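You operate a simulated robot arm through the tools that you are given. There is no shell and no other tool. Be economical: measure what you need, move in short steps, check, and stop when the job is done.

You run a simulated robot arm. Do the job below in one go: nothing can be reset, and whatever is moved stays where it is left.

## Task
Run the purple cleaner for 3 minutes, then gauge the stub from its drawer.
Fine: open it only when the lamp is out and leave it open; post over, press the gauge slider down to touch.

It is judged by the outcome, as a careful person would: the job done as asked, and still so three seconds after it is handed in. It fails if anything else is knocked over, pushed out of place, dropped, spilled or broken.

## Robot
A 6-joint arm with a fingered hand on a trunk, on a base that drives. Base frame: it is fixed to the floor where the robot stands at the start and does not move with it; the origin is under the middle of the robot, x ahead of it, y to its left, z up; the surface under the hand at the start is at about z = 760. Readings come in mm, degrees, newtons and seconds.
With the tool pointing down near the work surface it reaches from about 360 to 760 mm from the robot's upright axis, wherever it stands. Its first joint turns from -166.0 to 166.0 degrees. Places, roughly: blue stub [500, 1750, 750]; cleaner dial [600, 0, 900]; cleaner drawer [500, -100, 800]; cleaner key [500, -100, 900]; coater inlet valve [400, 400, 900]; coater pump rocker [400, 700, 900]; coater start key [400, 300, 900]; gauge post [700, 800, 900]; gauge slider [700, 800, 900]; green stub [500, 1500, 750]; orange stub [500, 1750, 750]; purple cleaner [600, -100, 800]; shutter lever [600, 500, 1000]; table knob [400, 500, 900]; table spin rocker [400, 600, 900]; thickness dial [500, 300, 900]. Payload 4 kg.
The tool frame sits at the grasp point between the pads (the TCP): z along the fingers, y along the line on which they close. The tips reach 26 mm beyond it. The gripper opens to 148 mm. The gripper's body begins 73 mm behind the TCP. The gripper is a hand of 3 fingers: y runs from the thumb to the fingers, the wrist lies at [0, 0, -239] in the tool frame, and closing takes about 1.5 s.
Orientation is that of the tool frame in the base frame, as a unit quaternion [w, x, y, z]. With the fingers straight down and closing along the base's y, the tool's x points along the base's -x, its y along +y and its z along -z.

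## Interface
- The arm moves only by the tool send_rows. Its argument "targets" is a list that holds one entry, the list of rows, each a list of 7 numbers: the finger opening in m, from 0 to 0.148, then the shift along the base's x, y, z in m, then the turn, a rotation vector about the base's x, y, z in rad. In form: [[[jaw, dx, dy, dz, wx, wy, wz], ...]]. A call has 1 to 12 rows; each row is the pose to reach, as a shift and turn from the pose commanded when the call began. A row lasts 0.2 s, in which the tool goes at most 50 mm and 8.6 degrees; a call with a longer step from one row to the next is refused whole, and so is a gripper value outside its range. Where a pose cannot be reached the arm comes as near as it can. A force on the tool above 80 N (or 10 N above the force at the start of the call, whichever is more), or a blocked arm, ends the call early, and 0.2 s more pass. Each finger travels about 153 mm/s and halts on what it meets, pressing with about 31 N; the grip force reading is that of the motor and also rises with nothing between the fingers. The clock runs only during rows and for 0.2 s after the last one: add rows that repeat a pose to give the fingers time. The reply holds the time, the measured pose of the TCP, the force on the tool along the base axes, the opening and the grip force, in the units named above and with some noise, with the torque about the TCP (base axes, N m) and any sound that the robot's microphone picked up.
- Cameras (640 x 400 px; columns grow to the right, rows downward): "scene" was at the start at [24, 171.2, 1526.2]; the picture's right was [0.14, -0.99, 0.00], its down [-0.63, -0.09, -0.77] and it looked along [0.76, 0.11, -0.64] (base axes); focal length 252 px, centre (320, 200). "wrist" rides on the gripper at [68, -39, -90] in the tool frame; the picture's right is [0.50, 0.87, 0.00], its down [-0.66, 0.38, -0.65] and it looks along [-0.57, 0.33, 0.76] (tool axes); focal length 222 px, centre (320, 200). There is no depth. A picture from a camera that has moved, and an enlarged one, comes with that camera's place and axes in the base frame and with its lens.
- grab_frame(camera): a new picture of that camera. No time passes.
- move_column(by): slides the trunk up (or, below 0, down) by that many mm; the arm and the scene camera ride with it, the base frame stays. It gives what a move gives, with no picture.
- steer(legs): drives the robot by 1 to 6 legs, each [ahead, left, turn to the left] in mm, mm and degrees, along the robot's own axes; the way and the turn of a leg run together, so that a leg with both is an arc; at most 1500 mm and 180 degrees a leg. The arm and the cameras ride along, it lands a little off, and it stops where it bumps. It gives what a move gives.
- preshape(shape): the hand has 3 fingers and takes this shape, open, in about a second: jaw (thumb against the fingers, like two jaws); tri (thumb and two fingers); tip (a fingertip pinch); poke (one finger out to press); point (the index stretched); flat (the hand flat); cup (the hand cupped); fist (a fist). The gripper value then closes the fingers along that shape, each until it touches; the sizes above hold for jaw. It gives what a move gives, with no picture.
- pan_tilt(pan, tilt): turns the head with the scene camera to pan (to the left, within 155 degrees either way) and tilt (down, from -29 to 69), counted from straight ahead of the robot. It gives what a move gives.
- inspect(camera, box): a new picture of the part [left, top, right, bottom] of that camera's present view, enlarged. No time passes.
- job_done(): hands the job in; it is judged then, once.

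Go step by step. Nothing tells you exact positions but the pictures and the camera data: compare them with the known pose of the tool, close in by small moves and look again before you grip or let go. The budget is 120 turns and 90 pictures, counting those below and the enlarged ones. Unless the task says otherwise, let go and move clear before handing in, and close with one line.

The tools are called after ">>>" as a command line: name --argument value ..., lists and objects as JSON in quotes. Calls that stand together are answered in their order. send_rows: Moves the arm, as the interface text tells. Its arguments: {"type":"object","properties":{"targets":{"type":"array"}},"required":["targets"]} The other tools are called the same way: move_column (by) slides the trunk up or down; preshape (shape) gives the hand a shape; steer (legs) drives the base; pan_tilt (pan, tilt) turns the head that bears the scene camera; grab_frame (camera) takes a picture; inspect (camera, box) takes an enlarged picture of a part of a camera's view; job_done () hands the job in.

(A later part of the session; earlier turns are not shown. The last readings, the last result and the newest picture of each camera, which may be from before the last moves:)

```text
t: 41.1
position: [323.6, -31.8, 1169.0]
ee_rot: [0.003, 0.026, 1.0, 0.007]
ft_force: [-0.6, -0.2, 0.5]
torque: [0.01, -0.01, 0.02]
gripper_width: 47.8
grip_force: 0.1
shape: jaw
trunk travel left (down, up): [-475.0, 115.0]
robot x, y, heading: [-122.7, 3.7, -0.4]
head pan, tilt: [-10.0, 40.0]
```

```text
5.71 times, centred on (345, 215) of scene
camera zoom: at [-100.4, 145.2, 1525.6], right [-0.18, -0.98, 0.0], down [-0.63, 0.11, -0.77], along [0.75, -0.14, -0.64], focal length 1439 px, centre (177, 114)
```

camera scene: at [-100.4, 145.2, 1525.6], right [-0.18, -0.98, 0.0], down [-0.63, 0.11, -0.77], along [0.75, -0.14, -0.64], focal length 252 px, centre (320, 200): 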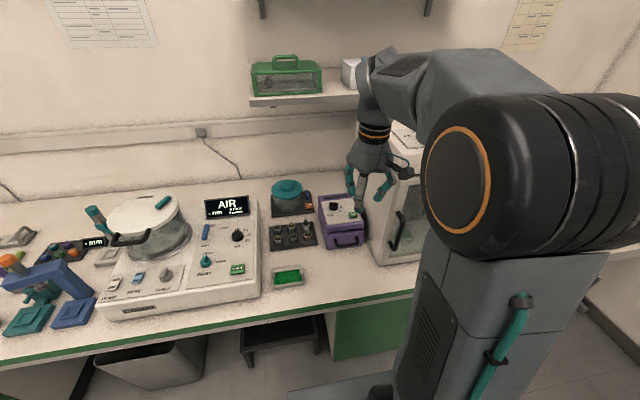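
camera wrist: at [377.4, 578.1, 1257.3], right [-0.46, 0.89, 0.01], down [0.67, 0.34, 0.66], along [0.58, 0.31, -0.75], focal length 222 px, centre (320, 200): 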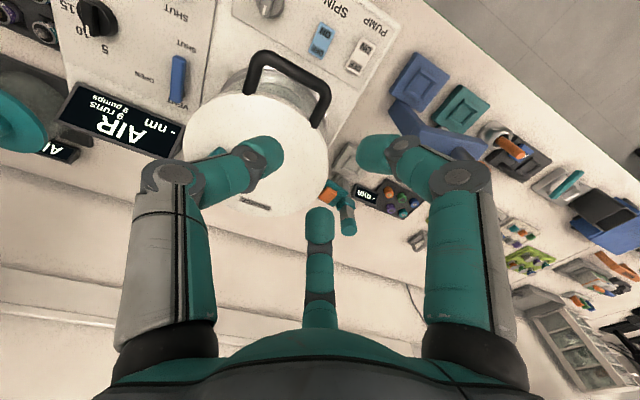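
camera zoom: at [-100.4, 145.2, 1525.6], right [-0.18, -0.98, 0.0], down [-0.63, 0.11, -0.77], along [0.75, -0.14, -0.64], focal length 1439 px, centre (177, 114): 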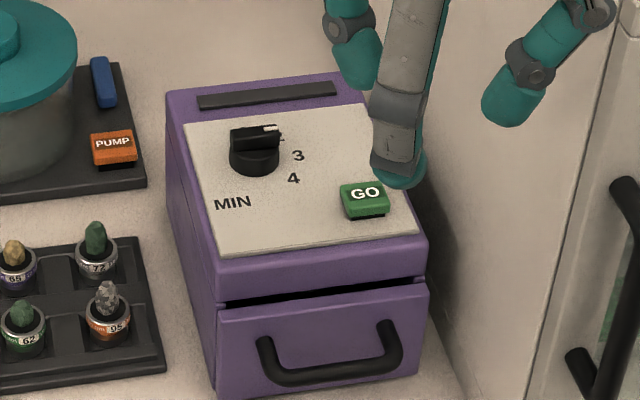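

The lamp is already out, so the run is finished (simulated minutes are short). Next is the handle, with its bar at about (462,−58,815) and the face at x≈497. I'll turn the hand to close along x and tilt it 30° so two fingers hook behind the bar.

>>> send_rows --targets '[[[0.05, 0.01, 0, -0.01, 0, 0, -0.14], [0.05, 0.02, -0.003, -0.02, 0, 0, -0.28], [0.05, 0.03, -0.006, -0.04, 0, 0, -0.42], [0.05, 0.04, -0.009, -0.06, 0, 0, -0.56], [0.05, 0.05, -0.012, -0.08, 0, 0, -0.7], [0.05, 0.06, -0.015, -0.1, 0, 0, -0.84], [0.05, 0.07, -0.018, -0.12, 0, 0, -0.98], [0.05, 0.077, -0.021, -0.14, 0, 0, -1.12], [0.05, 0.077, -0.025, -0.16, 0, 0, -1.26], [0.05, 0.077, -0.025, -0.17, 0, 0, -1.4], [0.05, 0.077, -0.025, -0.17, 0, 0, -1.518], [0.05, 0.077, -0.025, -0.17, 0, 0, -1.518]]]'

>>> send_rows --targets '[[[0.05, 0, 0, 0, 0, -0.13, 0], [0.05, 0, 0, 0, 0, -0.26, 0], [0.05, 0, 0, -0.02, 0, -0.39, 0], [0.045, 0.0, 0, -0.05, 0, -0.52, 0], [0.045, 0.007, 0, -0.087, 0, -0.524, 0], [0.045, 0.007, 0, -0.087, 0, -0.524, 0]]]'

>>> grab_frame --camera "wrist"

>>> inspect --camera "scene" --box '[300, 170, 390, 270]'

```text
t: 43.7
position: [401.4, -57.4, 998.7]
ee_rot: [0.006, 0.707, 0.707, 0.003]
ft_force: [-0.3, 0.3, 0.9]
torque: [-0.02, 0.01, -0.02]
gripper_width: 47.7
grip_force: 0.0
shape: jaw
trunk travel left (down, up): [-475.0, 115.0]
robot x, y, heading: [-124.6, -1.6, -0.1]
head pan, tilt: [-10.0, 40.0]
```

```text
t: 45.1
position: [405.2, -52.3, 910.3]
ee_rot: [0.191, 0.646, 0.717, 0.178]
ft_force: [0.5, -1.7, 1.4]
torque: [0.17, 0.11, -0.04]
gripper_width: 43.5
grip_force: 0.0
shape: jaw
out of reach, approached as far as the arm can: row 4, 5
trunk travel left (down, up): [-475.0, 115.0]
robot x, y, heading: [-127.0, 1.1, -0.3]
head pan, tilt: [-10.0, 40.0]
```

```text
52 pictures are left
camera wrist: at [320.3, 11.5, 965.1], right [0.7, 0.59, 0.41], down [0.06, -0.62, 0.78], along [0.71, -0.52, -0.47], focal length 222 px, centre (320, 200)
```

wrist: 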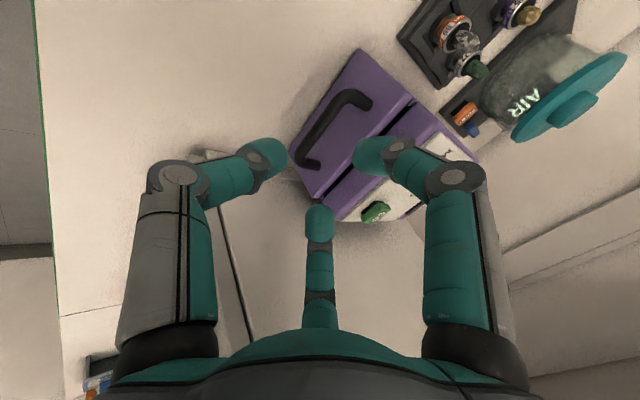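

```text
4.00 times, centred on (345, 220) of scene
camera zoom: at [-99.7, 144.8, 1525.7], right [-0.18, -0.98, 0.0], down [-0.63, 0.12, -0.77], along [0.75, -0.14, -0.64], focal length 1007 px, centre (220, 120)
```

zoom: 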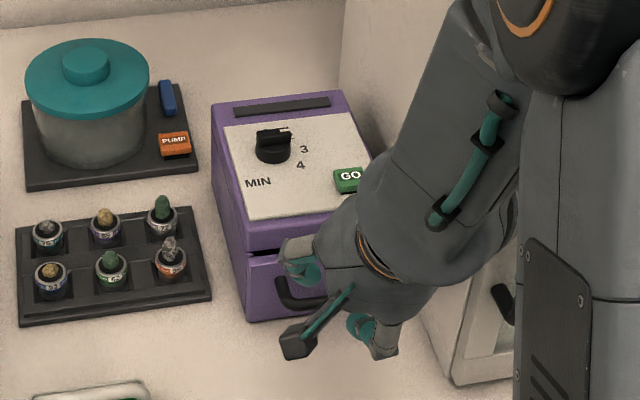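

Nearly the pose I wanted, with a 7° roll. I'll advance along the tool axis partway and look again.

>>> send_rows --targets '[[[0.045, 0.01, 0, -0.0173, 0, 0, 0], [0.045, 0.02, 0, -0.0346, 0, 0, 0], [0.045, 0.03, 0, -0.052, 0, 0, 0], [0.045, 0.03, 0, -0.052, 0, 0, 0]]]'

>>> inspect --camera "wrist" --box '[220, 50, 440, 250]'

```text
t: 46.1
position: [438.8, -55.0, 857.7]
ee_rot: [0.188, 0.682, 0.682, 0.186]
ft_force: [0.5, 0.2, 0.6]
torque: [0.02, 0.02, 0.0]
gripper_width: 43.3
grip_force: 0.2
shape: jaw
trunk travel left (down, up): [-475.0, 115.0]
robot x, y, heading: [-122.1, 1.0, -0.6]
head pan, tilt: [-10.0, 40.0]
```

```text
2.00 times, centred on (330, 150) of wrist
camera zoom: at [359.4, 13.7, 915.3], right [0.75, 0.5, 0.44], down [-0.01, -0.65, 0.76], along [0.67, -0.57, -0.48], focal length 444 px, centre (300, 300)
```

zoom: 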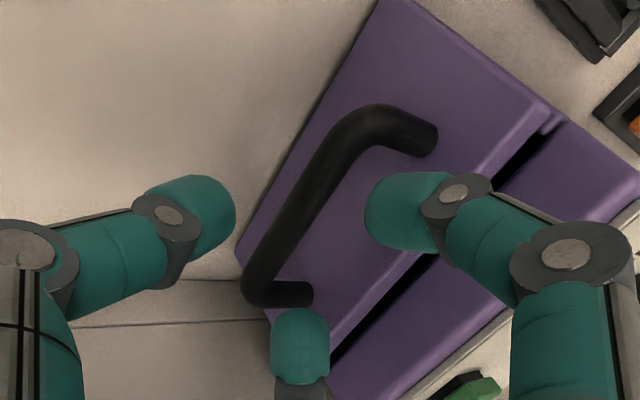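

The pose is exact now, with the bar centre at about (463,−52,820). I'll advance the last bit so two fingers go behind the bar, then look before closing.

>>> send_rows --targets '[[[0.045, 0.005, 0.004, -0.01, 0, 0, 0], [0.045, 0.012, 0.004, -0.02, 0, 0, 0], [0.045, 0.019, 0.004, -0.03, 0, 0, 0], [0.045, 0.019, 0.004, -0.03, 0, 0, 0]]]'

>>> inspect --camera "wrist" --box '[220, 50, 440, 250]'

```text
t: 47.1
position: [459.0, -54.9, 830.0]
ee_rot: [0.184, 0.682, 0.682, 0.188]
ft_force: [0.0, -2.1, 1.5]
torque: [0.04, -0.06, -0.05]
gripper_width: 42.8
grip_force: 0.0
shape: jaw
out of reach, approached as far as the arm can: row 3, 4
trunk travel left (down, up): [-475.0, 115.0]
robot x, y, heading: [-127.8, 0.3, -0.1]
head pan, tilt: [-10.0, 40.0]
```

```text
2.00 times, centred on (330, 150) of wrist
camera zoom: at [380.4, 13.3, 888.5], right [0.75, 0.5, 0.44], down [-0.01, -0.66, 0.75], along [0.67, -0.56, -0.49], focal length 444 px, centre (300, 300)
```

zoom: 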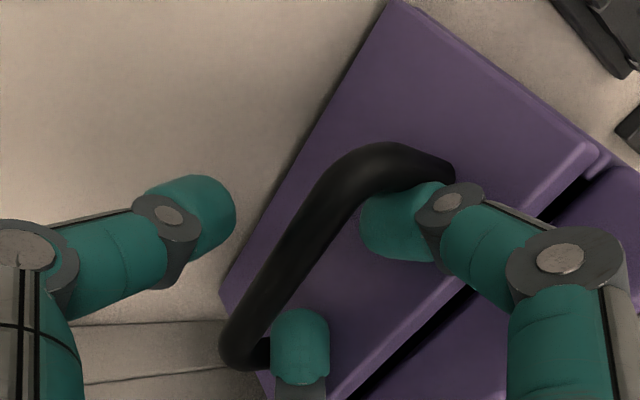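

Two fingers are behind the bar and the thumb is in front. Closing now.

>>> send_rows --targets '[[[0.035, 0, 0, 0, 0, 0, 0], [0.025, 0, 0, 0, 0, 0, 0], [0.015, 0, 0, 0, 0, 0, 0], [0.005, 0, 0, 0, 0, 0, 0], [0.0, 0, 0, 0, 0, 0, 0], [0.0, 0, 0, 0, 0, 0, 0]]]'

>>> inspect --camera "wrist" --box '[220, 50, 440, 250]'

```text
t: 48.5
position: [459.9, -54.7, 829.8]
ee_rot: [0.183, 0.683, 0.682, 0.187]
ft_force: [-0.3, 0.8, -15.2]
torque: [0.02, 0.03, -0.01]
gripper_width: 5.2
grip_force: 30.6
shape: tri
trunk travel left (down, up): [-475.0, 115.0]
robot x, y, heading: [-126.3, 1.0, -0.3]
head pan, tilt: [-10.0, 40.0]
```

```text
2.00 times, centred on (330, 150) of wrist
camera zoom: at [380.3, 13.6, 887.4], right [0.75, 0.5, 0.44], down [0.0, -0.66, 0.75], along [0.67, -0.56, -0.49], focal length 444 px, centre (300, 300)
```

zoom: 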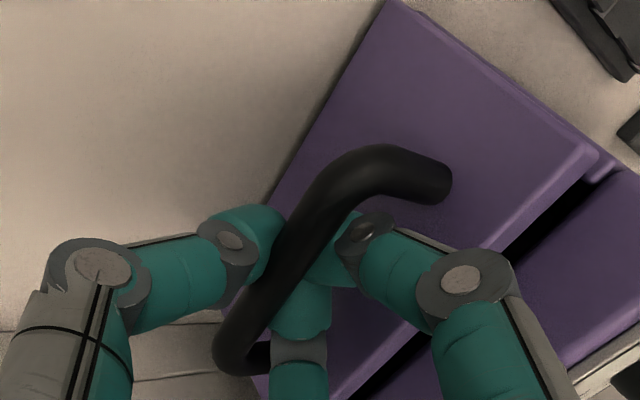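

The grip is secure. I'll pull the drawer out in small steps.

>>> send_rows --targets '[[[0.0, -0.01, 0, 0, 0, 0, 0], [0.0, -0.02, 0, 0, 0, 0, 0], [0.0, -0.03, 0, 0, 0, 0, 0], [0.0, -0.04, 0, 0, 0, 0, 0], [0.0, -0.04, 0, 0, 0, 0, 0]]]'

>>> inspect --camera "scene" --box '[300, 170, 390, 270]'

```text
t: 49.7
position: [437.7, -58.6, 838.2]
ee_rot: [0.182, 0.682, 0.684, 0.186]
ft_force: [-0.4, 29.7, -43.0]
torque: [0.63, -0.13, -0.23]
gripper_width: 2.7
grip_force: 31.3
shape: tri
out of reach, approached as far as the arm can: row 1, 2, 3, 4, 5
trunk travel left (down, up): [-475.0, 115.0]
robot x, y, heading: [-124.9, 1.3, -0.5]
head pan, tilt: [-10.0, 40.0]
```

```text
4.00 times, centred on (345, 220) of scene
camera zoom: at [-97.2, 147.8, 1525.2], right [-0.18, -0.98, 0.0], down [-0.63, 0.11, -0.76], along [0.75, -0.14, -0.64], focal length 1007 px, centre (220, 120)
```

zoom: 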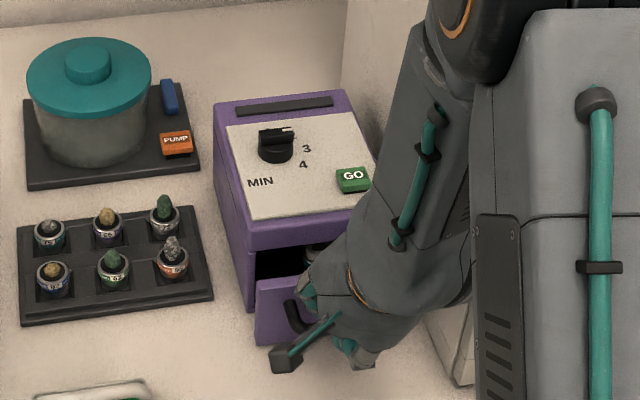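

The drawer is open by about 25 mm, but the arm is at a limit. I'll pull the rest by driving the base straight back.

>>> steer --legs '[[-60, 0, 0]]'

>>> grab_frame --camera "scene"

```text
t: 50.7
position: [375.9, -57.8, 838.4]
ee_rot: [0.18, 0.683, 0.683, 0.187]
ft_force: [0.5, 28.6, -36.2]
torque: [0.59, -0.12, -0.21]
gripper_width: 2.7
grip_force: 31.8
shape: tri
trunk travel left (down, up): [-475.0, 115.0]
robot x, y, heading: [-186.4, 1.5, -0.3]
head pan, tilt: [-10.0, 40.0]
```

```text
46 pictures are left
camera scene: at [-158.9, 147.9, 1525.3], right [-0.18, -0.98, 0.0], down [-0.63, 0.11, -0.76], along [0.75, -0.14, -0.64], focal length 252 px, centre (320, 200)
```

scene: 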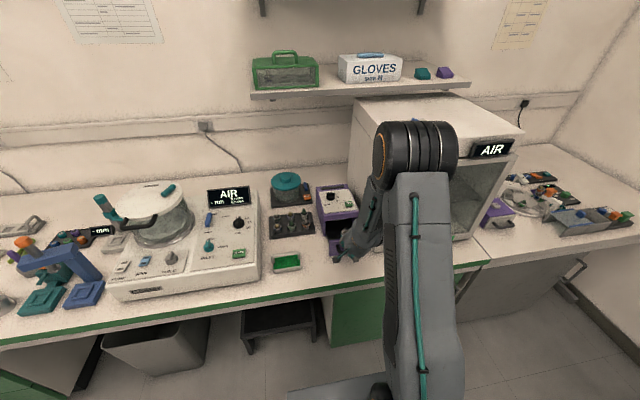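

>>> inspect --camera "scene" --box '[300, 180, 390, 275]'

>>> inspect --camera "wrist" --box '[200, 0, 480, 250]'

```text
4.21 times, centred on (345, 228) of scene
camera zoom: at [-158.9, 147.9, 1525.3], right [-0.18, -0.98, 0.0], down [-0.63, 0.11, -0.76], along [0.75, -0.14, -0.64], focal length 1060 px, centre (215, 84)
```

zoom: 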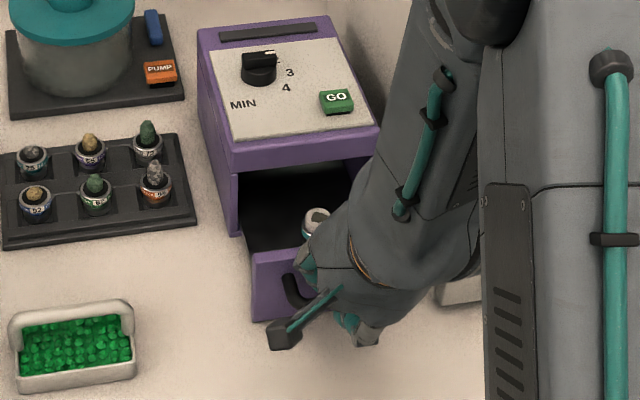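

```text
1.60 times, centred on (340, 125) of wrist
camera zoom: at [296.6, 9.7, 896.6], right [0.75, 0.5, 0.44], down [0.0, -0.66, 0.75], along [0.66, -0.56, -0.49], focal length 355 px, centre (288, 320)
```

zoom: 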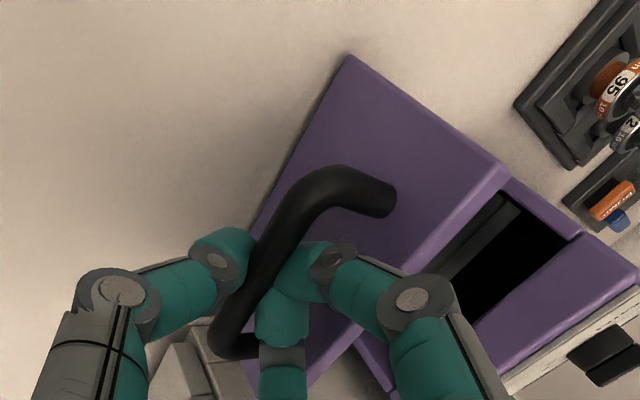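

The drawer is about 80 mm out, and a stub in a numbered holder is visible. I'll pull a little more for finger room and watch the force.

>>> steer --legs '[[-22, 0, 0]]'

>>> inspect --camera "scene" --box '[300, 180, 390, 275]'

```text
t: 51.5
position: [353.4, -58.5, 838.4]
ee_rot: [0.18, 0.682, 0.683, 0.187]
ft_force: [-1.0, 17.6, -30.2]
torque: [0.41, -0.13, -0.15]
gripper_width: 3.3
grip_force: 31.2
shape: tri
trunk travel left (down, up): [-475.0, 115.0]
robot x, y, heading: [-208.1, 2.6, -0.3]
head pan, tilt: [-10.0, 40.0]
```

```text
4.21 times, centred on (345, 228) of scene
camera zoom: at [-181.9, 147.3, 1525.3], right [-0.18, -0.98, 0.0], down [-0.63, 0.11, -0.77], along [0.75, -0.14, -0.64], focal length 1060 px, centre (215, 84)
```

zoom: 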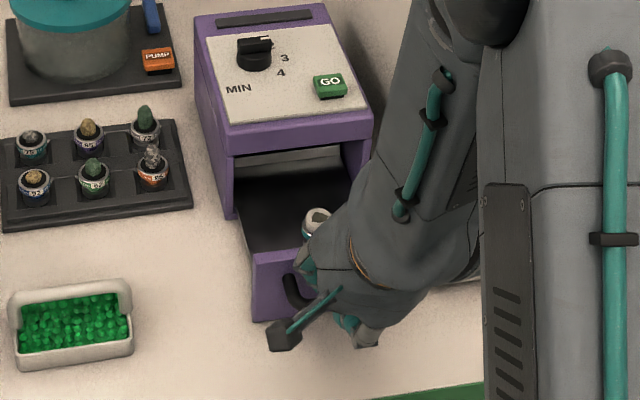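

The drawer is about 105 mm out and the cleaner hasn't moved. I'll open the fingers and withdraw along the tool axis.

>>> send_rows --targets '[[[0.01, 0, 0, 0, 0, 0, 0], [0.02, 0, 0, 0, 0, 0, 0], [0.035, 0, 0, 0, 0, 0, 0], [0.045, 0, 0, 0, 0, 0, 0], [0.045, 0, 0, 0, 0, 0, 0]]]'

>>> inspect --camera "wrist" --box '[200, 0, 480, 250]'

```text
t: 52.7
position: [350.3, -59.1, 839.5]
ee_rot: [0.182, 0.682, 0.683, 0.188]
ft_force: [0.7, -0.6, 0.5]
torque: [0.0, 0.03, 0.0]
gripper_width: 42.9
grip_force: 0.2
shape: jaw
trunk travel left (down, up): [-475.0, 115.0]
robot x, y, heading: [-211.5, 2.3, -0.5]
head pan, tilt: [-10.0, 40.0]
```

```text
1.60 times, centred on (340, 125) of wrist
camera zoom: at [271.9, 9.3, 897.1], right [0.75, 0.5, 0.44], down [0.0, -0.66, 0.75], along [0.67, -0.56, -0.5], focal length 355 px, centre (288, 320)
```

zoom: 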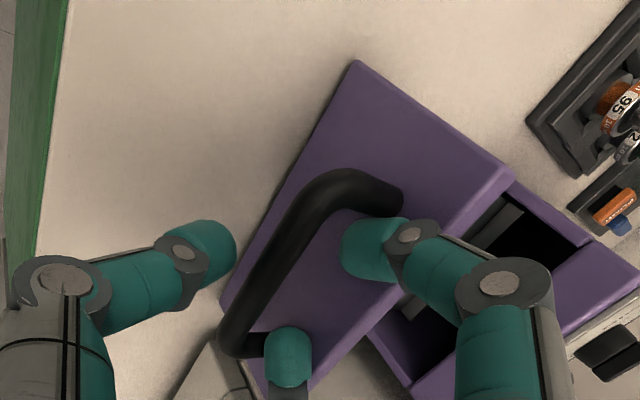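

>>> send_rows --targets '[[[0.045, -0.005, 0, 0.012, 0, 0, 0], [0.045, -0.011, 0, 0.027, 0, 0, 0], [0.045, -0.02, 0, 0.047, 0, 0, 0], [0.045, -0.02, 0, 0.08, 0, 0, 0], [0.045, -0.02, 0, 0.12, 0, 0.13, 0], [0.045, -0.02, 0, 0.15, 0, 0.26, 0], [0.045, -0.02, 0, 0.18, 0, 0.39, 0], [0.045, 0.0, 0, 0.21, 0, 0.524, 0], [0.045, 0.0, 0, 0.21, 0, 0.524, 0]]]'

>>> grab_frame --camera "wrist"

>>> grab_frame --camera "scene"

```text
t: 54.7
position: [351.8, -59.3, 1048.8]
ee_rot: [-0.002, 0.707, 0.707, 0.004]
ft_force: [-0.3, 0.6, -0.1]
torque: [0.0, -0.02, -0.01]
gripper_width: 42.9
grip_force: 0.1
shape: jaw
out of reach, approached as far as the arm can: row 5
trunk travel left (down, up): [-475.0, 115.0]
robot x, y, heading: [-206.9, 1.8, -0.2]
head pan, tilt: [-10.0, 40.0]
```

```text
41 pictures are left
camera wrist: at [312.9, 7.7, 1138.3], right [0.87, 0.5, 0.01], down [0.38, -0.66, 0.65], along [0.33, -0.56, -0.76], focal length 222 px, centre (320, 200)
```

wrist: 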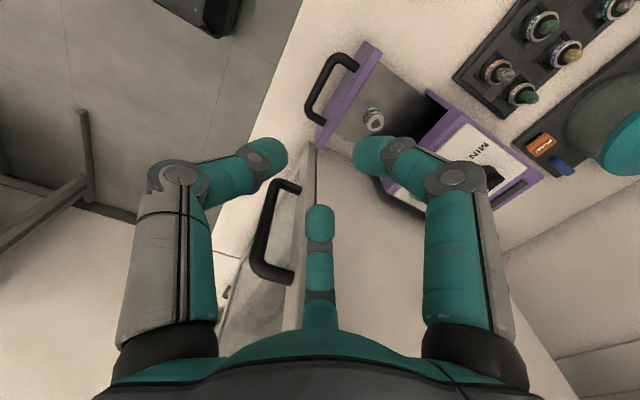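

```text
40 pictures are left
camera scene: at [-183.9, 145.7, 1525.6], right [-0.18, -0.98, 0.0], down [-0.63, 0.11, -0.77], along [0.75, -0.14, -0.64], focal length 252 px, centre (320, 200)
```

scene: 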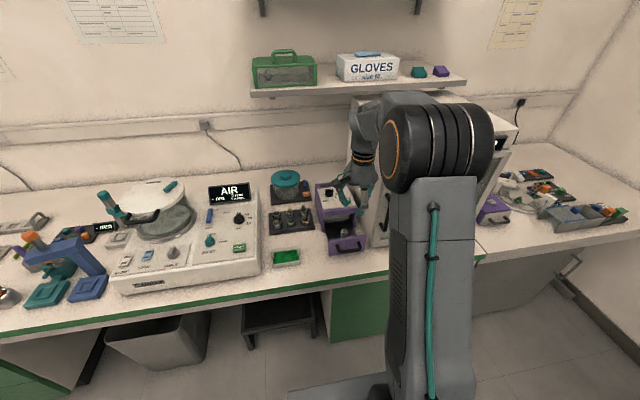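

>>> inspect --camera "wrist" --box '[320, 60, 440, 180]'

>>> inspect --camera "scene" --box '[310, 200, 380, 265]'

```text
3.33 times, centred on (380, 120) of wrist
camera zoom: at [312.9, 7.7, 1138.3], right [0.87, 0.5, 0.01], down [0.38, -0.66, 0.65], along [0.33, -0.56, -0.76], focal length 740 px, centre (120, 467)
```

zoom: 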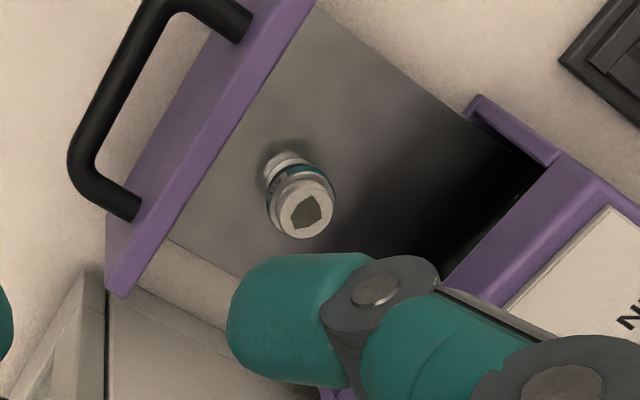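

```text
6.15 times, centred on (345, 232) of scene
camera zoom: at [-183.9, 145.7, 1525.6], right [-0.18, -0.98, 0.0], down [-0.63, 0.11, -0.77], along [0.75, -0.14, -0.64], focal length 1550 px, centre (166, 0)
```

zoom: 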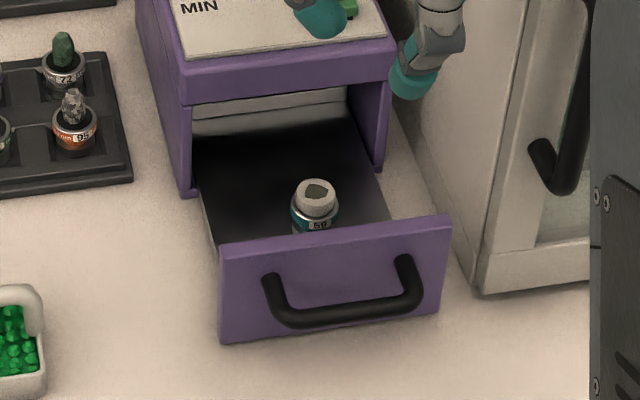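

The stub (label about 50) stands at about (450,−61), roughly 40 mm tall, between the drawer front and the cleaner face. My fingers need more room than that, so I'll ease the drawer out further by pushing its inner face with closed fingers, checking the force as I go.

>>> send_rows --targets '[[[0.02, 0.02, 0.01, -0.03, 0, 0, 0], [0.0, 0.04, 0.02, -0.06, 0, 0, 0], [0.0, 0.06, 0.03, -0.09, 0, 0, 0], [0.0, 0.08, 0.039, -0.12, 0, 0, 0], [0.0, 0.08, 0.039, -0.15, 0, 0, 0], [0.0, 0.08, 0.039, -0.17, 0, 0, 0], [0.0, 0.08, 0.039, -0.17, 0, 0, 0]]]'

>>> grab_frame --camera "wrist"

>>> inspect --camera "scene" --box '[310, 190, 380, 265]'

```text
t: 56.3
position: [431.9, -19.3, 875.6]
ee_rot: [-0.003, 0.707, 0.708, 0.004]
ft_force: [-0.1, 0.3, 0.2]
torque: [-0.01, 0.01, 0.02]
gripper_width: 0.0
grip_force: 31.7
shape: tri
trunk travel left (down, up): [-475.0, 115.0]
robot x, y, heading: [-206.4, 0.8, -0.1]
head pan, tilt: [-10.0, 40.0]
```

```text
37 pictures are left
camera wrist: at [392.6, 47.6, 967.4], right [0.87, 0.5, 0.01], down [0.38, -0.66, 0.65], along [0.33, -0.56, -0.76], focal length 222 px, centre (320, 200)
```

wrist: 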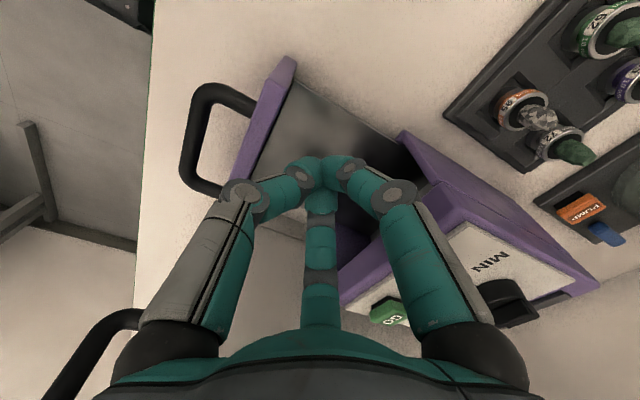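

```text
5.33 times, centred on (345, 228) of scene
camera zoom: at [-184.2, 145.8, 1525.6], right [-0.18, -0.98, 0.0], down [-0.63, 0.11, -0.77], along [0.75, -0.14, -0.64], focal length 1343 px, centre (187, 53)
```

zoom: 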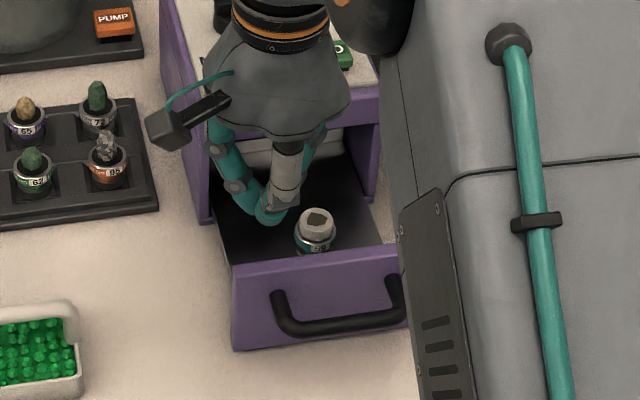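

>>> send_rows --targets '[[[0.0, 0, 0, -0.012, 0, 0, 0], [0.0, 0, 0, -0.022, 0, 0, 0], [0.0, -0.008, 0, -0.024, 0, 0, 0], [0.0, -0.014, 0, -0.024, 0, 0, 0], [0.0, -0.02, 0, -0.024, 0, 0, 0], [0.0, -0.026, 0, -0.024, 0, 0, 0], [0.0, -0.026, 0, -0.024, 0, 0, 0]]]'

>>> inspect --camera "scene" --box '[310, 190, 380, 265]'

```text
t: 57.9
position: [404.6, -19.8, 854.8]
ee_rot: [-0.002, 0.707, 0.707, 0.004]
ft_force: [0.8, -0.4, 1.1]
torque: [0.02, -0.01, -0.02]
gripper_width: 0.0
grip_force: 31.4
shape: tri
trunk travel left (down, up): [-475.0, 115.0]
robot x, y, heading: [-212.3, -1.2, -0.2]
head pan, tilt: [-10.0, 40.0]
```

```text
5.33 times, centred on (345, 228) of scene
camera zoom: at [-184.3, 145.8, 1525.6], right [-0.18, -0.98, 0.0], down [-0.63, 0.11, -0.77], along [0.75, -0.14, -0.64], focal length 1343 px, centre (187, 53)
```

zoom: 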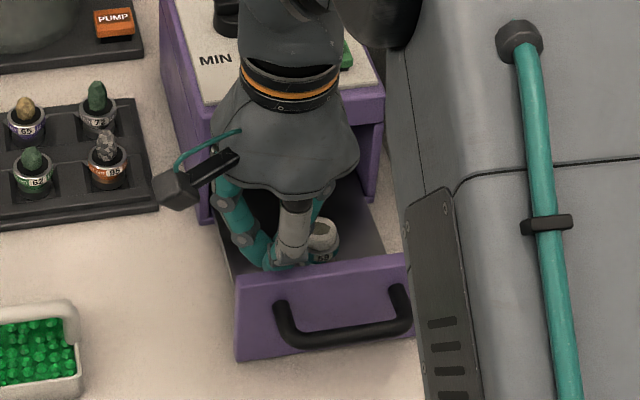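

The drawer slides freely with no extra force. I'll continue in 5 mm steps.

>>> send_rows --targets '[[[0.0, -0.005, 0, 0, 0, 0, 0], [0.0, -0.01, 0, 0, 0, 0, 0], [0.0, -0.015, 0, 0, 0, 0, 0], [0.0, -0.02, 0, 0, 0, 0, 0], [0.0, -0.02, 0, 0, 0, 0, 0]]]'

>>> inspect --camera "scene" --box '[310, 190, 380, 265]'

```text
t: 59.1
position: [386.9, -19.9, 855.5]
ee_rot: [-0.002, 0.707, 0.707, 0.006]
ft_force: [20.1, -2.5, 8.9]
torque: [-0.03, -0.16, -0.03]
gripper_width: 0.0
grip_force: 30.9
shape: tri
trunk travel left (down, up): [-475.0, 115.0]
robot x, y, heading: [-208.2, 1.3, -0.2]
head pan, tilt: [-10.0, 40.0]
```

```text
5.33 times, centred on (345, 228) of scene
camera zoom: at [-182.4, 145.6, 1525.7], right [-0.18, -0.98, 0.0], down [-0.63, 0.12, -0.77], along [0.75, -0.14, -0.64], focal length 1343 px, centre (187, 53)
```

zoom: 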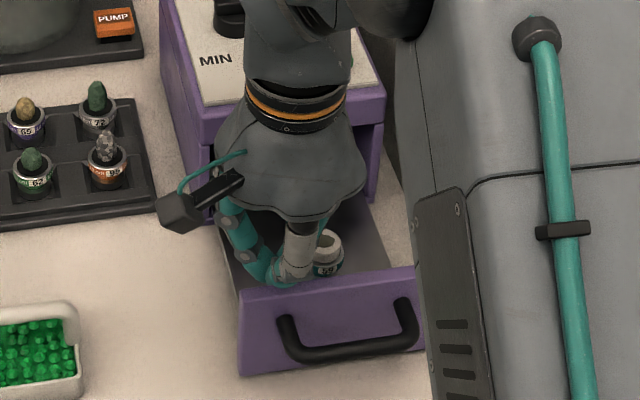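

The drawer is fully open at its stop and the cleaner is in place. I'll back off, rise, and turn to yaw −30°, which puts one finger toward +x and the other two at ±120°.

>>> send_rows --targets '[[[0.0, 0.01, 0, 0, 0, 0, 0], [0.0, 0.012, 0, 0.03, 0, 0, 0], [0.0, 0.012, -0.01, 0.07, 0, 0, 0], [0.02, 0.012, -0.02, 0.11, 0, 0, 0.13], [0.05, 0.012, -0.03, 0.14, 0, 0, 0.26], [0.06, 0.012, -0.03, 0.14, 0, 0, 0.39], [0.06, 0.012, -0.03, 0.14, 0, 0, 0.52], [0.06, 0.012, -0.03, 0.14, 0, 0, 0.65], [0.06, 0.012, -0.03, 0.14, 0, 0, 0.78], [0.06, 0.012, -0.03, 0.14, 0, 0, 0.91], [0.06, 0.012, -0.03, 0.14, 0, 0, 1.047], [0.06, 0.012, -0.03, 0.14, 0, 0, 1.047]]]'

>>> grab_frame --camera "wrist"

```text
t: 61.7
position: [397.4, -49.2, 995.4]
ee_rot: [-0.005, 0.259, 0.966, 0.002]
ft_force: [0.8, -0.3, -0.1]
torque: [-0.01, -0.01, 0.03]
gripper_width: 57.0
grip_force: 0.1
shape: jaw
trunk travel left (down, up): [-475.0, 115.0]
robot x, y, heading: [-207.6, 3.0, -0.2]
head pan, tilt: [-10.0, 40.0]
```

```text
33 pictures are left
camera wrist: at [319.6, -49.0, 1085.2], right [0.0, 1.0, 0.01], down [0.76, 0.0, 0.65], along [0.65, 0.01, -0.76], focal length 222 px, centre (320, 200)
```

wrist: 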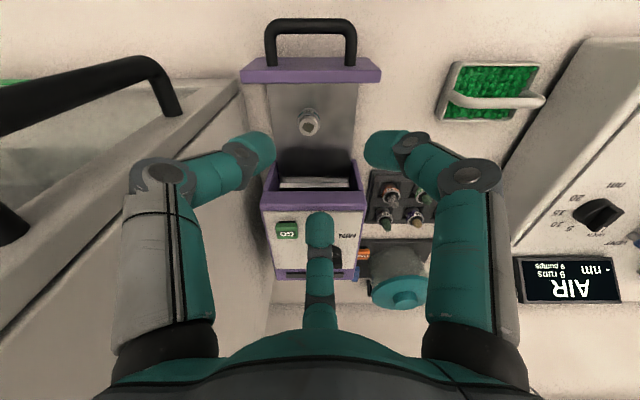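

The stub is at about (428,−60) with the drawer wall at x≈373 and the cleaner face at x≈496. I'll tilt 18° away from the cleaner, hover above the stub and check.

>>> send_rows --targets '[[[0.05, 0.007, -0.003, -0.02, 0, -0.1, 0], [0.04, 0.014, -0.006, -0.04, 0, -0.2, 0], [0.036, 0.02, -0.01, -0.06, 0, -0.314, 0], [0.036, 0.0265, -0.011, -0.08, 0, -0.314, 0], [0.036, 0.0265, -0.011, -0.1, 0, -0.314, 0], [0.036, 0.0265, -0.011, -0.1, 0, -0.314, 0]]]'

>>> inspect --camera "wrist" --box '[200, 40, 440, 240]'

```text
t: 63.1
position: [425.3, -60.0, 892.8]
ee_rot: [0.146, 0.256, 0.955, 0.043]
ft_force: [-0.5, -0.3, 0.2]
torque: [0.02, 0.01, 0.01]
gripper_width: 35.0
grip_force: 0.1
shape: tri
trunk travel left (down, up): [-475.0, 115.0]
robot x, y, heading: [-210.2, -0.3, -0.3]
head pan, tilt: [-10.0, 40.0]
```

```text
2.00 times, centred on (320, 140) of wrist
camera zoom: at [322.5, -59.8, 955.1], right [0.0, 1.0, 0.01], down [0.52, -0.01, 0.85], along [0.85, 0.01, -0.52], focal length 444 px, centre (320, 320)
```

zoom: 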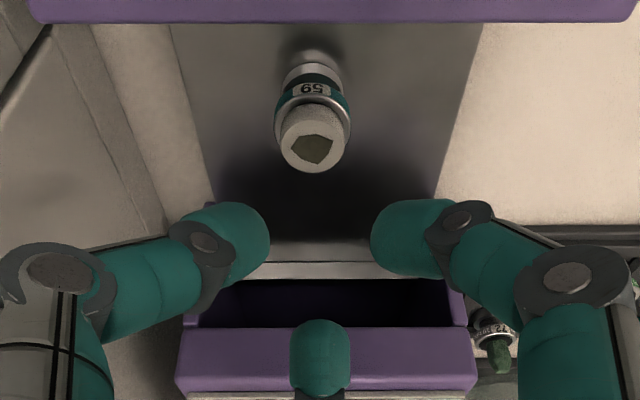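

The stub reads 59 and stands upright at about (431,−61), top ≈813. Descending around it.

>>> send_rows --targets '[[[0.036, 0.001, -0.0015, -0.02, 0, 0, 0], [0.036, 0.0015, -0.0015, -0.04, 0, 0, 0], [0.036, 0.0015, -0.0015, -0.06, 0, 0, 0], [0.036, 0.0015, -0.0015, -0.07, 0, 0, 0], [0.036, 0.0015, -0.0015, -0.079, 0, 0, 0], [0.036, 0.0015, -0.0015, -0.079, 0, 0, 0]]]'

>>> inspect --camera "wrist" --box '[200, 40, 440, 240]'

```text
t: 64.5
position: [424.0, -62.4, 815.7]
ee_rot: [0.146, 0.255, 0.955, 0.044]
ft_force: [-0.5, 0.5, -0.2]
torque: [-0.01, -0.03, 0.01]
gripper_width: 34.9
grip_force: 0.1
shape: tri
trunk travel left (down, up): [-475.0, 115.0]
robot x, y, heading: [-210.7, 3.2, -0.5]
head pan, tilt: [-10.0, 40.0]
```

```text
2.00 times, centred on (320, 140) of wrist
camera zoom: at [323.0, -61.2, 877.9], right [0.0, 1.0, 0.01], down [0.52, -0.01, 0.85], along [0.85, 0.01, -0.52], focal length 444 px, centre (320, 320)
```

zoom: 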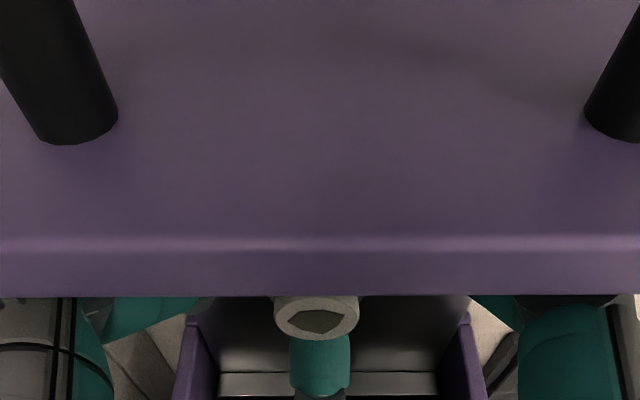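

No contact on the way down, and the stub sits between the fingers. Closing.

>>> send_rows --targets '[[[0.03, 0, 0, 0, 0, 0, 0], [0.024, 0, 0, 0, 0, 0, 0], [0.018, 0, 0, 0, 0, 0, 0], [0.01, 0, 0, 0, 0, 0, 0], [0.005, 0, 0, 0, 0, 0, 0], [0.005, 0, 0, 0, 0, 0, 0]]]'

>>> inspect --camera "scene" --box '[310, 200, 380, 275]'

```text
t: 65.9
position: [425.4, -61.6, 817.8]
ee_rot: [0.145, 0.255, 0.955, 0.044]
ft_force: [0.7, -0.3, 2.4]
torque: [-0.06, -0.06, 0.01]
gripper_width: 23.6
grip_force: 31.1
shape: tri
trunk travel left (down, up): [-475.0, 115.0]
robot x, y, heading: [-208.0, 0.7, -0.0]
head pan, tilt: [-10.0, 40.0]
```

```text
5.33 times, centred on (345, 238) of scene
camera zoom: at [-184.5, 145.8, 1525.6], right [-0.18, -0.98, 0.0], down [-0.63, 0.11, -0.77], along [0.75, -0.14, -0.64], focal length 1343 px, centre (187, 0)
```

zoom: 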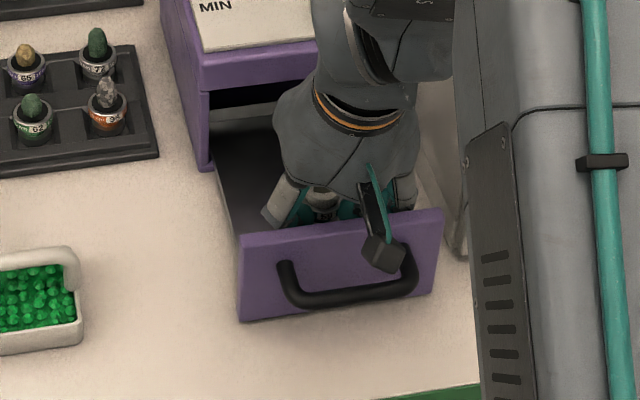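

It has gripped at 23.6 mm. Lifting straight up.

>>> send_rows --targets '[[[0.005, 0, 0, 0.01, 0, 0, 0], [0.005, 0, 0, 0.03, 0, 0, 0], [0.005, 0, 0, 0.06, 0, 0, 0], [0.005, 0, 0, 0.09, 0, 0, 0], [0.005, 0, 0, 0.12, 0, 0, 0], [0.005, 0, 0, 0.16, 0, 0.0, 0], [0.005, 0, 0, 0.2, 0, 0.0, 0], [0.005, 0, 0, 0.23, 0, 0.0, 0], [0.005, 0, 0, 0.23, 0, 0.0, 0]]]'

>>> grab_frame --camera "scene"

>>> inspect --camera "wrist" --box '[200, 60, 440, 260]'

```text
t: 67.9
position: [425.9, -62.2, 1046.2]
ee_rot: [0.146, 0.256, 0.955, 0.043]
ft_force: [-0.1, 0.6, -0.2]
torque: [0.0, -0.01, -0.03]
gripper_width: 23.5
grip_force: 30.9
shape: tri
trunk travel left (down, up): [-475.0, 115.0]
robot x, y, heading: [-209.1, 1.7, -0.3]
head pan, tilt: [-10.0, 40.0]
```

```text
29 pictures are left
camera scene: at [-184.4, 145.8, 1525.6], right [-0.18, -0.98, 0.0], down [-0.63, 0.11, -0.77], along [0.75, -0.14, -0.64], focal length 252 px, centre (320, 200)
```

scene: 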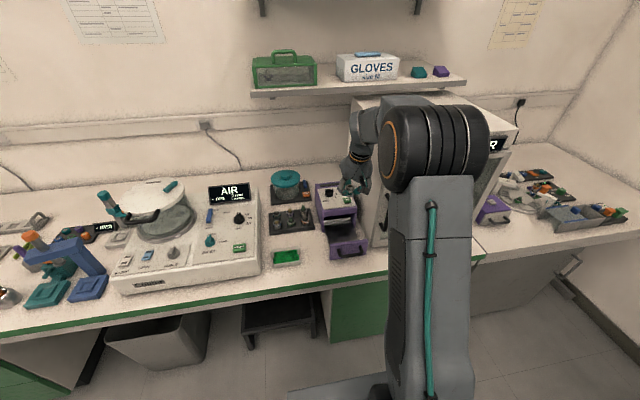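

```text
2.00 times, centred on (320, 160) of wrist
camera zoom: at [324.1, -61.6, 1108.0], right [0.0, 1.0, 0.01], down [0.52, -0.01, 0.85], along [0.85, 0.01, -0.52], focal length 444 px, centre (320, 280)
```

zoom: 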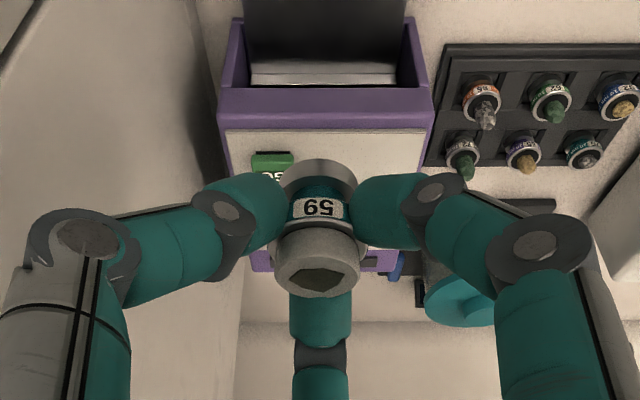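

The stub is held upright by its band, with its bottom about 48 mm below the TCP. I'll raise it and turn −70° about the vertical so the fingers will clear the gauge post, then drive to the gauge.

>>> send_rows --targets '[[[0.005, 0, 0, 0.02, 0, 0, -0.11], [0.005, 0, 0, 0.04, 0, 0, -0.22], [0.005, 0, 0, 0.06, 0, 0, -0.33], [0.005, 0, 0, 0.08, 0, 0, -0.44], [0.005, 0, 0, 0.1, 0, 0, -0.55], [0.005, 0, 0, 0.11, 0, 0, -0.66], [0.005, 0, 0, 0.11, 0, 0, -0.77], [0.005, 0, 0, 0.11, 0, 0, -0.88], [0.005, 0, 0, 0.11, 0, 0, -0.99], [0.005, 0, 0, 0.11, 0, 0, -1.1], [0.005, 0, 0, 0.11, 0, 0, -1.222], [0.005, 0, 0, 0.11, 0, 0, -1.222]]]'

>>> steer --legs '[[0, 800, 0], [150, 0, 0]]'

>>> pan_tilt --pan -5 --tilt 45

>>> grab_frame --camera "scene"

```text
t: 70.5
position: [425.3, -62.0, 1154.7]
ee_rot: [0.145, 0.757, 0.635, -0.049]
ft_force: [-0.7, 1.1, 0.2]
torque: [0.03, -0.02, -0.01]
gripper_width: 23.2
grip_force: 31.2
shape: tri
trunk travel left (down, up): [-475.0, 115.0]
robot x, y, heading: [-206.6, -0.2, 0.0]
head pan, tilt: [-10.0, 40.0]
```

```text
t: 75.7
position: [580.8, 726.6, 1155.1]
ee_rot: [0.144, 0.759, 0.633, -0.049]
ft_force: [0.1, 0.2, -0.7]
torque: [-0.03, 0.02, 0.02]
gripper_width: 23.4
grip_force: 30.4
shape: tri
trunk travel left (down, up): [-475.0, 115.0]
robot x, y, heading: [-51.8, 793.4, -0.5]
head pan, tilt: [-10.0, 40.0]
```

```text
t: 76.4
position: [579.9, 725.4, 1155.7]
ee_rot: [0.144, 0.759, 0.633, -0.048]
ft_force: [-0.3, 0.1, 0.6]
torque: [-0.01, 0.0, 0.01]
gripper_width: 23.3
grip_force: 30.9
shape: tri
trunk travel left (down, up): [-475.0, 115.0]
robot x, y, heading: [-55.4, 796.3, -0.6]
head pan, tilt: [-5.0, 45.0]
```

```text
27 pictures are left
camera scene: at [-31.2, 946.4, 1518.4], right [-0.1, -1.0, 0.0], down [-0.7, 0.07, -0.71], along [0.7, -0.07, -0.71], focal length 252 px, centre (320, 200)
```

scene: 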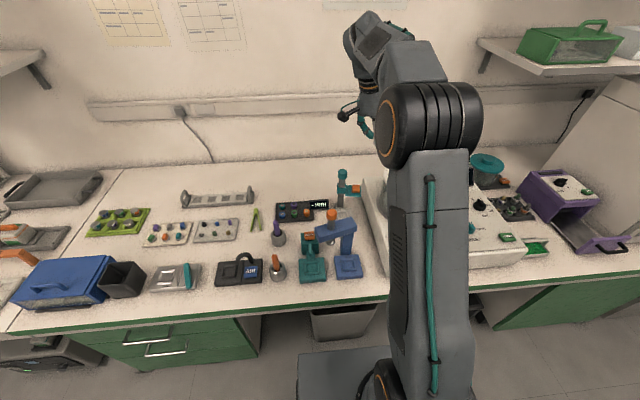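

>>> inspect --camera "scene" --box '[290, 160, 390, 260]'

>>> grab_frame --camera "wrist"

```text
4.00 times, centred on (340, 210) of scene
camera zoom: at [-31.2, 946.4, 1518.4], right [-0.1, -1.0, 0.0], down [-0.7, 0.07, -0.71], along [0.7, -0.07, -0.71], focal length 1007 px, centre (240, 160)
```

zoom: 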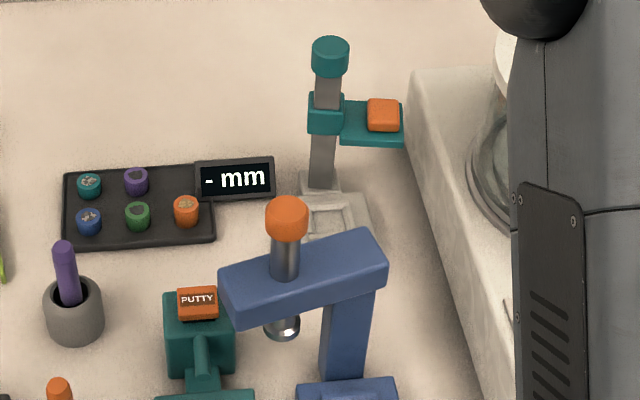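

```text
25 pictures are left
camera wrist: at [544.9, 823.2, 1217.3], right [0.94, 0.34, 0.01], down [0.17, -0.5, 0.85], along [0.29, -0.8, -0.52], focal length 222 px, centre (320, 200)
```

wrist: 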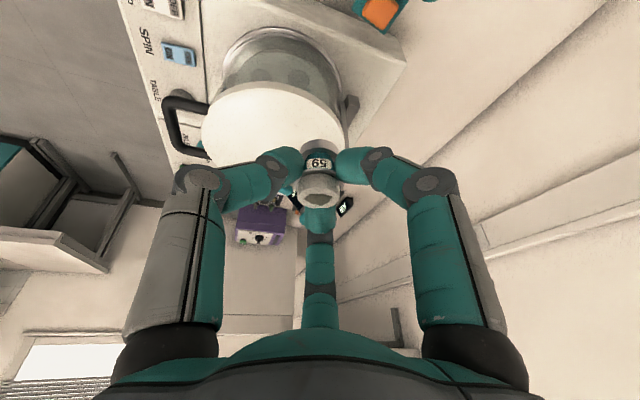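

The gauge nest is at about (608,797,785) and the post at (658,800). The blue press in front is tall (its cap is near z≈1000 at (440,870)) but clear of my path. I'll move above the nest, staying high.

>>> send_rows --targets '[[[0.005, 0.009, 0.026, 0, 0, 0, 0], [0.005, 0.018, 0.052, 0, 0, 0, 0], [0.005, 0.026, 0.078, 0, 0, 0, 0], [0.005, 0.026, 0.078, -0.04, 0, 0, 0], [0.005, 0.026, 0.078, -0.08, 0, 0, 0], [0.005, 0.026, 0.078, -0.12, 0, 0, 0], [0.005, 0.026, 0.078, -0.16, 0, 0, 0], [0.005, 0.026, 0.078, -0.2, 0, 0, 0], [0.005, 0.026, 0.078, -0.2, 0, 0, 0]]]'

>>> grab_frame --camera "wrist"

>>> inspect --camera "scene" --box '[290, 130, 390, 250]'

```text
t: 78.4
position: [605.4, 805.1, 956.0]
ee_rot: [0.144, 0.759, 0.633, -0.05]
ft_force: [0.5, 0.0, -0.6]
torque: [0.01, 0.04, -0.05]
gripper_width: 22.9
grip_force: 31.5
shape: tri
trunk travel left (down, up): [-475.0, 115.0]
robot x, y, heading: [-51.1, 794.2, -0.8]
head pan, tilt: [-5.0, 45.0]
```

```text
24 pictures are left
camera wrist: at [570.5, 901.9, 1017.9], right [0.94, 0.34, 0.01], down [0.17, -0.5, 0.85], along [0.29, -0.8, -0.52], focal length 222 px, centre (320, 200)
```

wrist: 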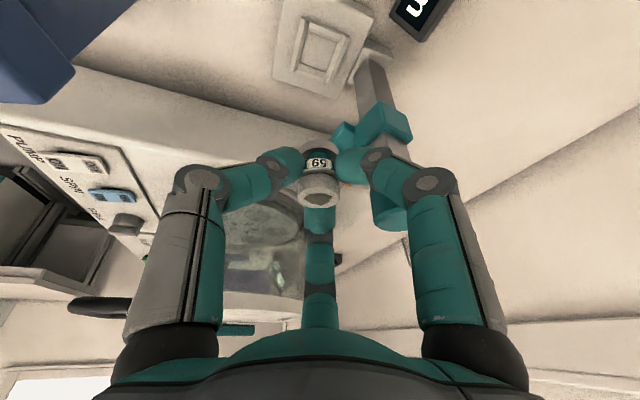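

```text
3.33 times, centred on (340, 190) of scene
camera zoom: at [-30.9, 946.5, 1518.3], right [-0.1, -1.0, 0.0], down [-0.7, 0.07, -0.71], along [0.7, -0.07, -0.71], focal length 839 px, centre (253, 233)
```

zoom: 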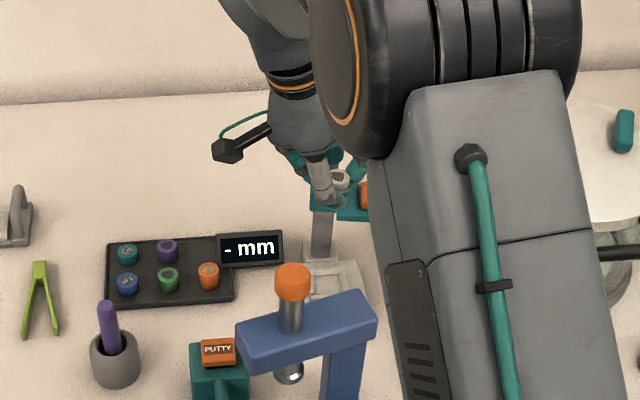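

The wrist camera shows the nest at about (605,802), right under the stub. I'll lower partway and look again.

>>> send_rows --targets '[[[0.005, -0.001, 0, -0.02, 0, 0, 0], [0.005, -0.001, 0, -0.04, 0, 0, 0], [0.005, -0.001, 0, -0.06, 0, 0, 0], [0.005, -0.001, 0, -0.08, 0, 0, 0], [0.005, -0.001, 0, -0.095, 0, 0, 0], [0.005, -0.001, 0, -0.095, 0, 0, 0]]]'

>>> grab_frame --camera "wrist"

>>> inspect --camera "scene" --box '[310, 150, 380, 230]'

```text
t: 79.8
position: [604.9, 804.0, 859.2]
ee_rot: [0.145, 0.759, 0.632, -0.049]
ft_force: [-0.9, 0.4, -0.1]
torque: [0.02, -0.01, 0.0]
gripper_width: 23.2
grip_force: 31.5
shape: tri
trunk travel left (down, up): [-475.0, 115.0]
robot x, y, heading: [-55.0, 794.9, -0.9]
head pan, tilt: [-5.0, 45.0]
```

```text
22 pictures are left
camera wrist: at [570.2, 901.3, 922.0], right [0.94, 0.34, 0.01], down [0.17, -0.5, 0.85], along [0.29, -0.8, -0.52], focal length 222 px, centre (320, 200)
```

wrist: 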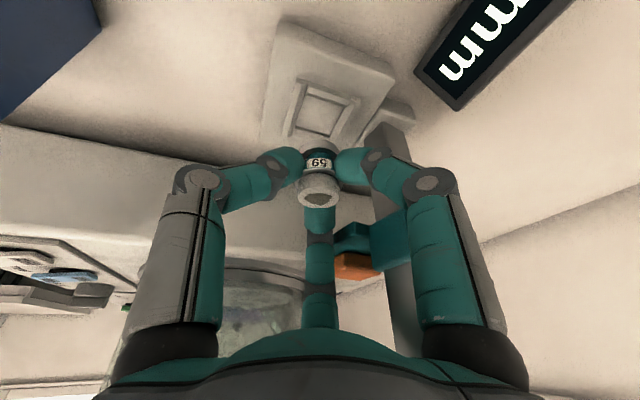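

```text
5.00 times, centred on (345, 190) of scene
camera zoom: at [-31.1, 946.4, 1518.4], right [-0.1, -1.0, 0.0], down [-0.7, 0.07, -0.71], along [0.7, -0.07, -0.71], focal length 1259 px, centre (195, 250)
```

zoom: 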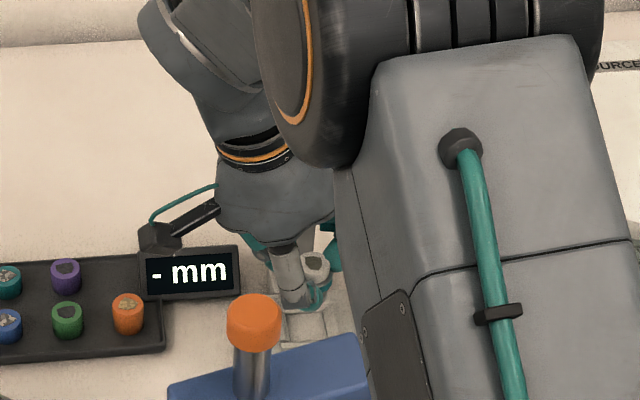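

>>> inspect --camera "wrist" --box '[250, 60, 400, 210]'

```text
2.67 times, centred on (325, 135) of wrist
camera zoom: at [570.2, 901.3, 922.0], right [0.94, 0.34, 0.01], down [0.17, -0.5, 0.85], along [0.29, -0.8, -0.52], focal length 592 px, centre (307, 373)
```

zoom: 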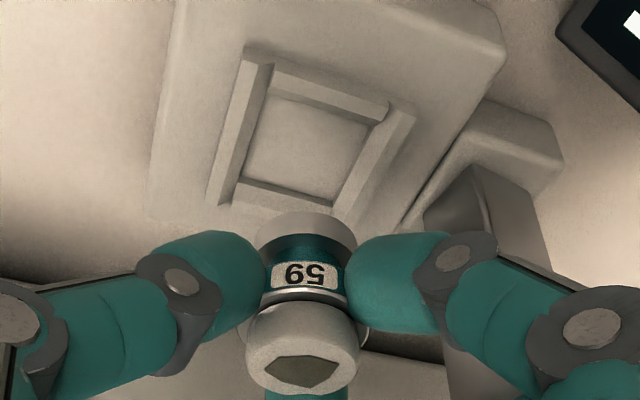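

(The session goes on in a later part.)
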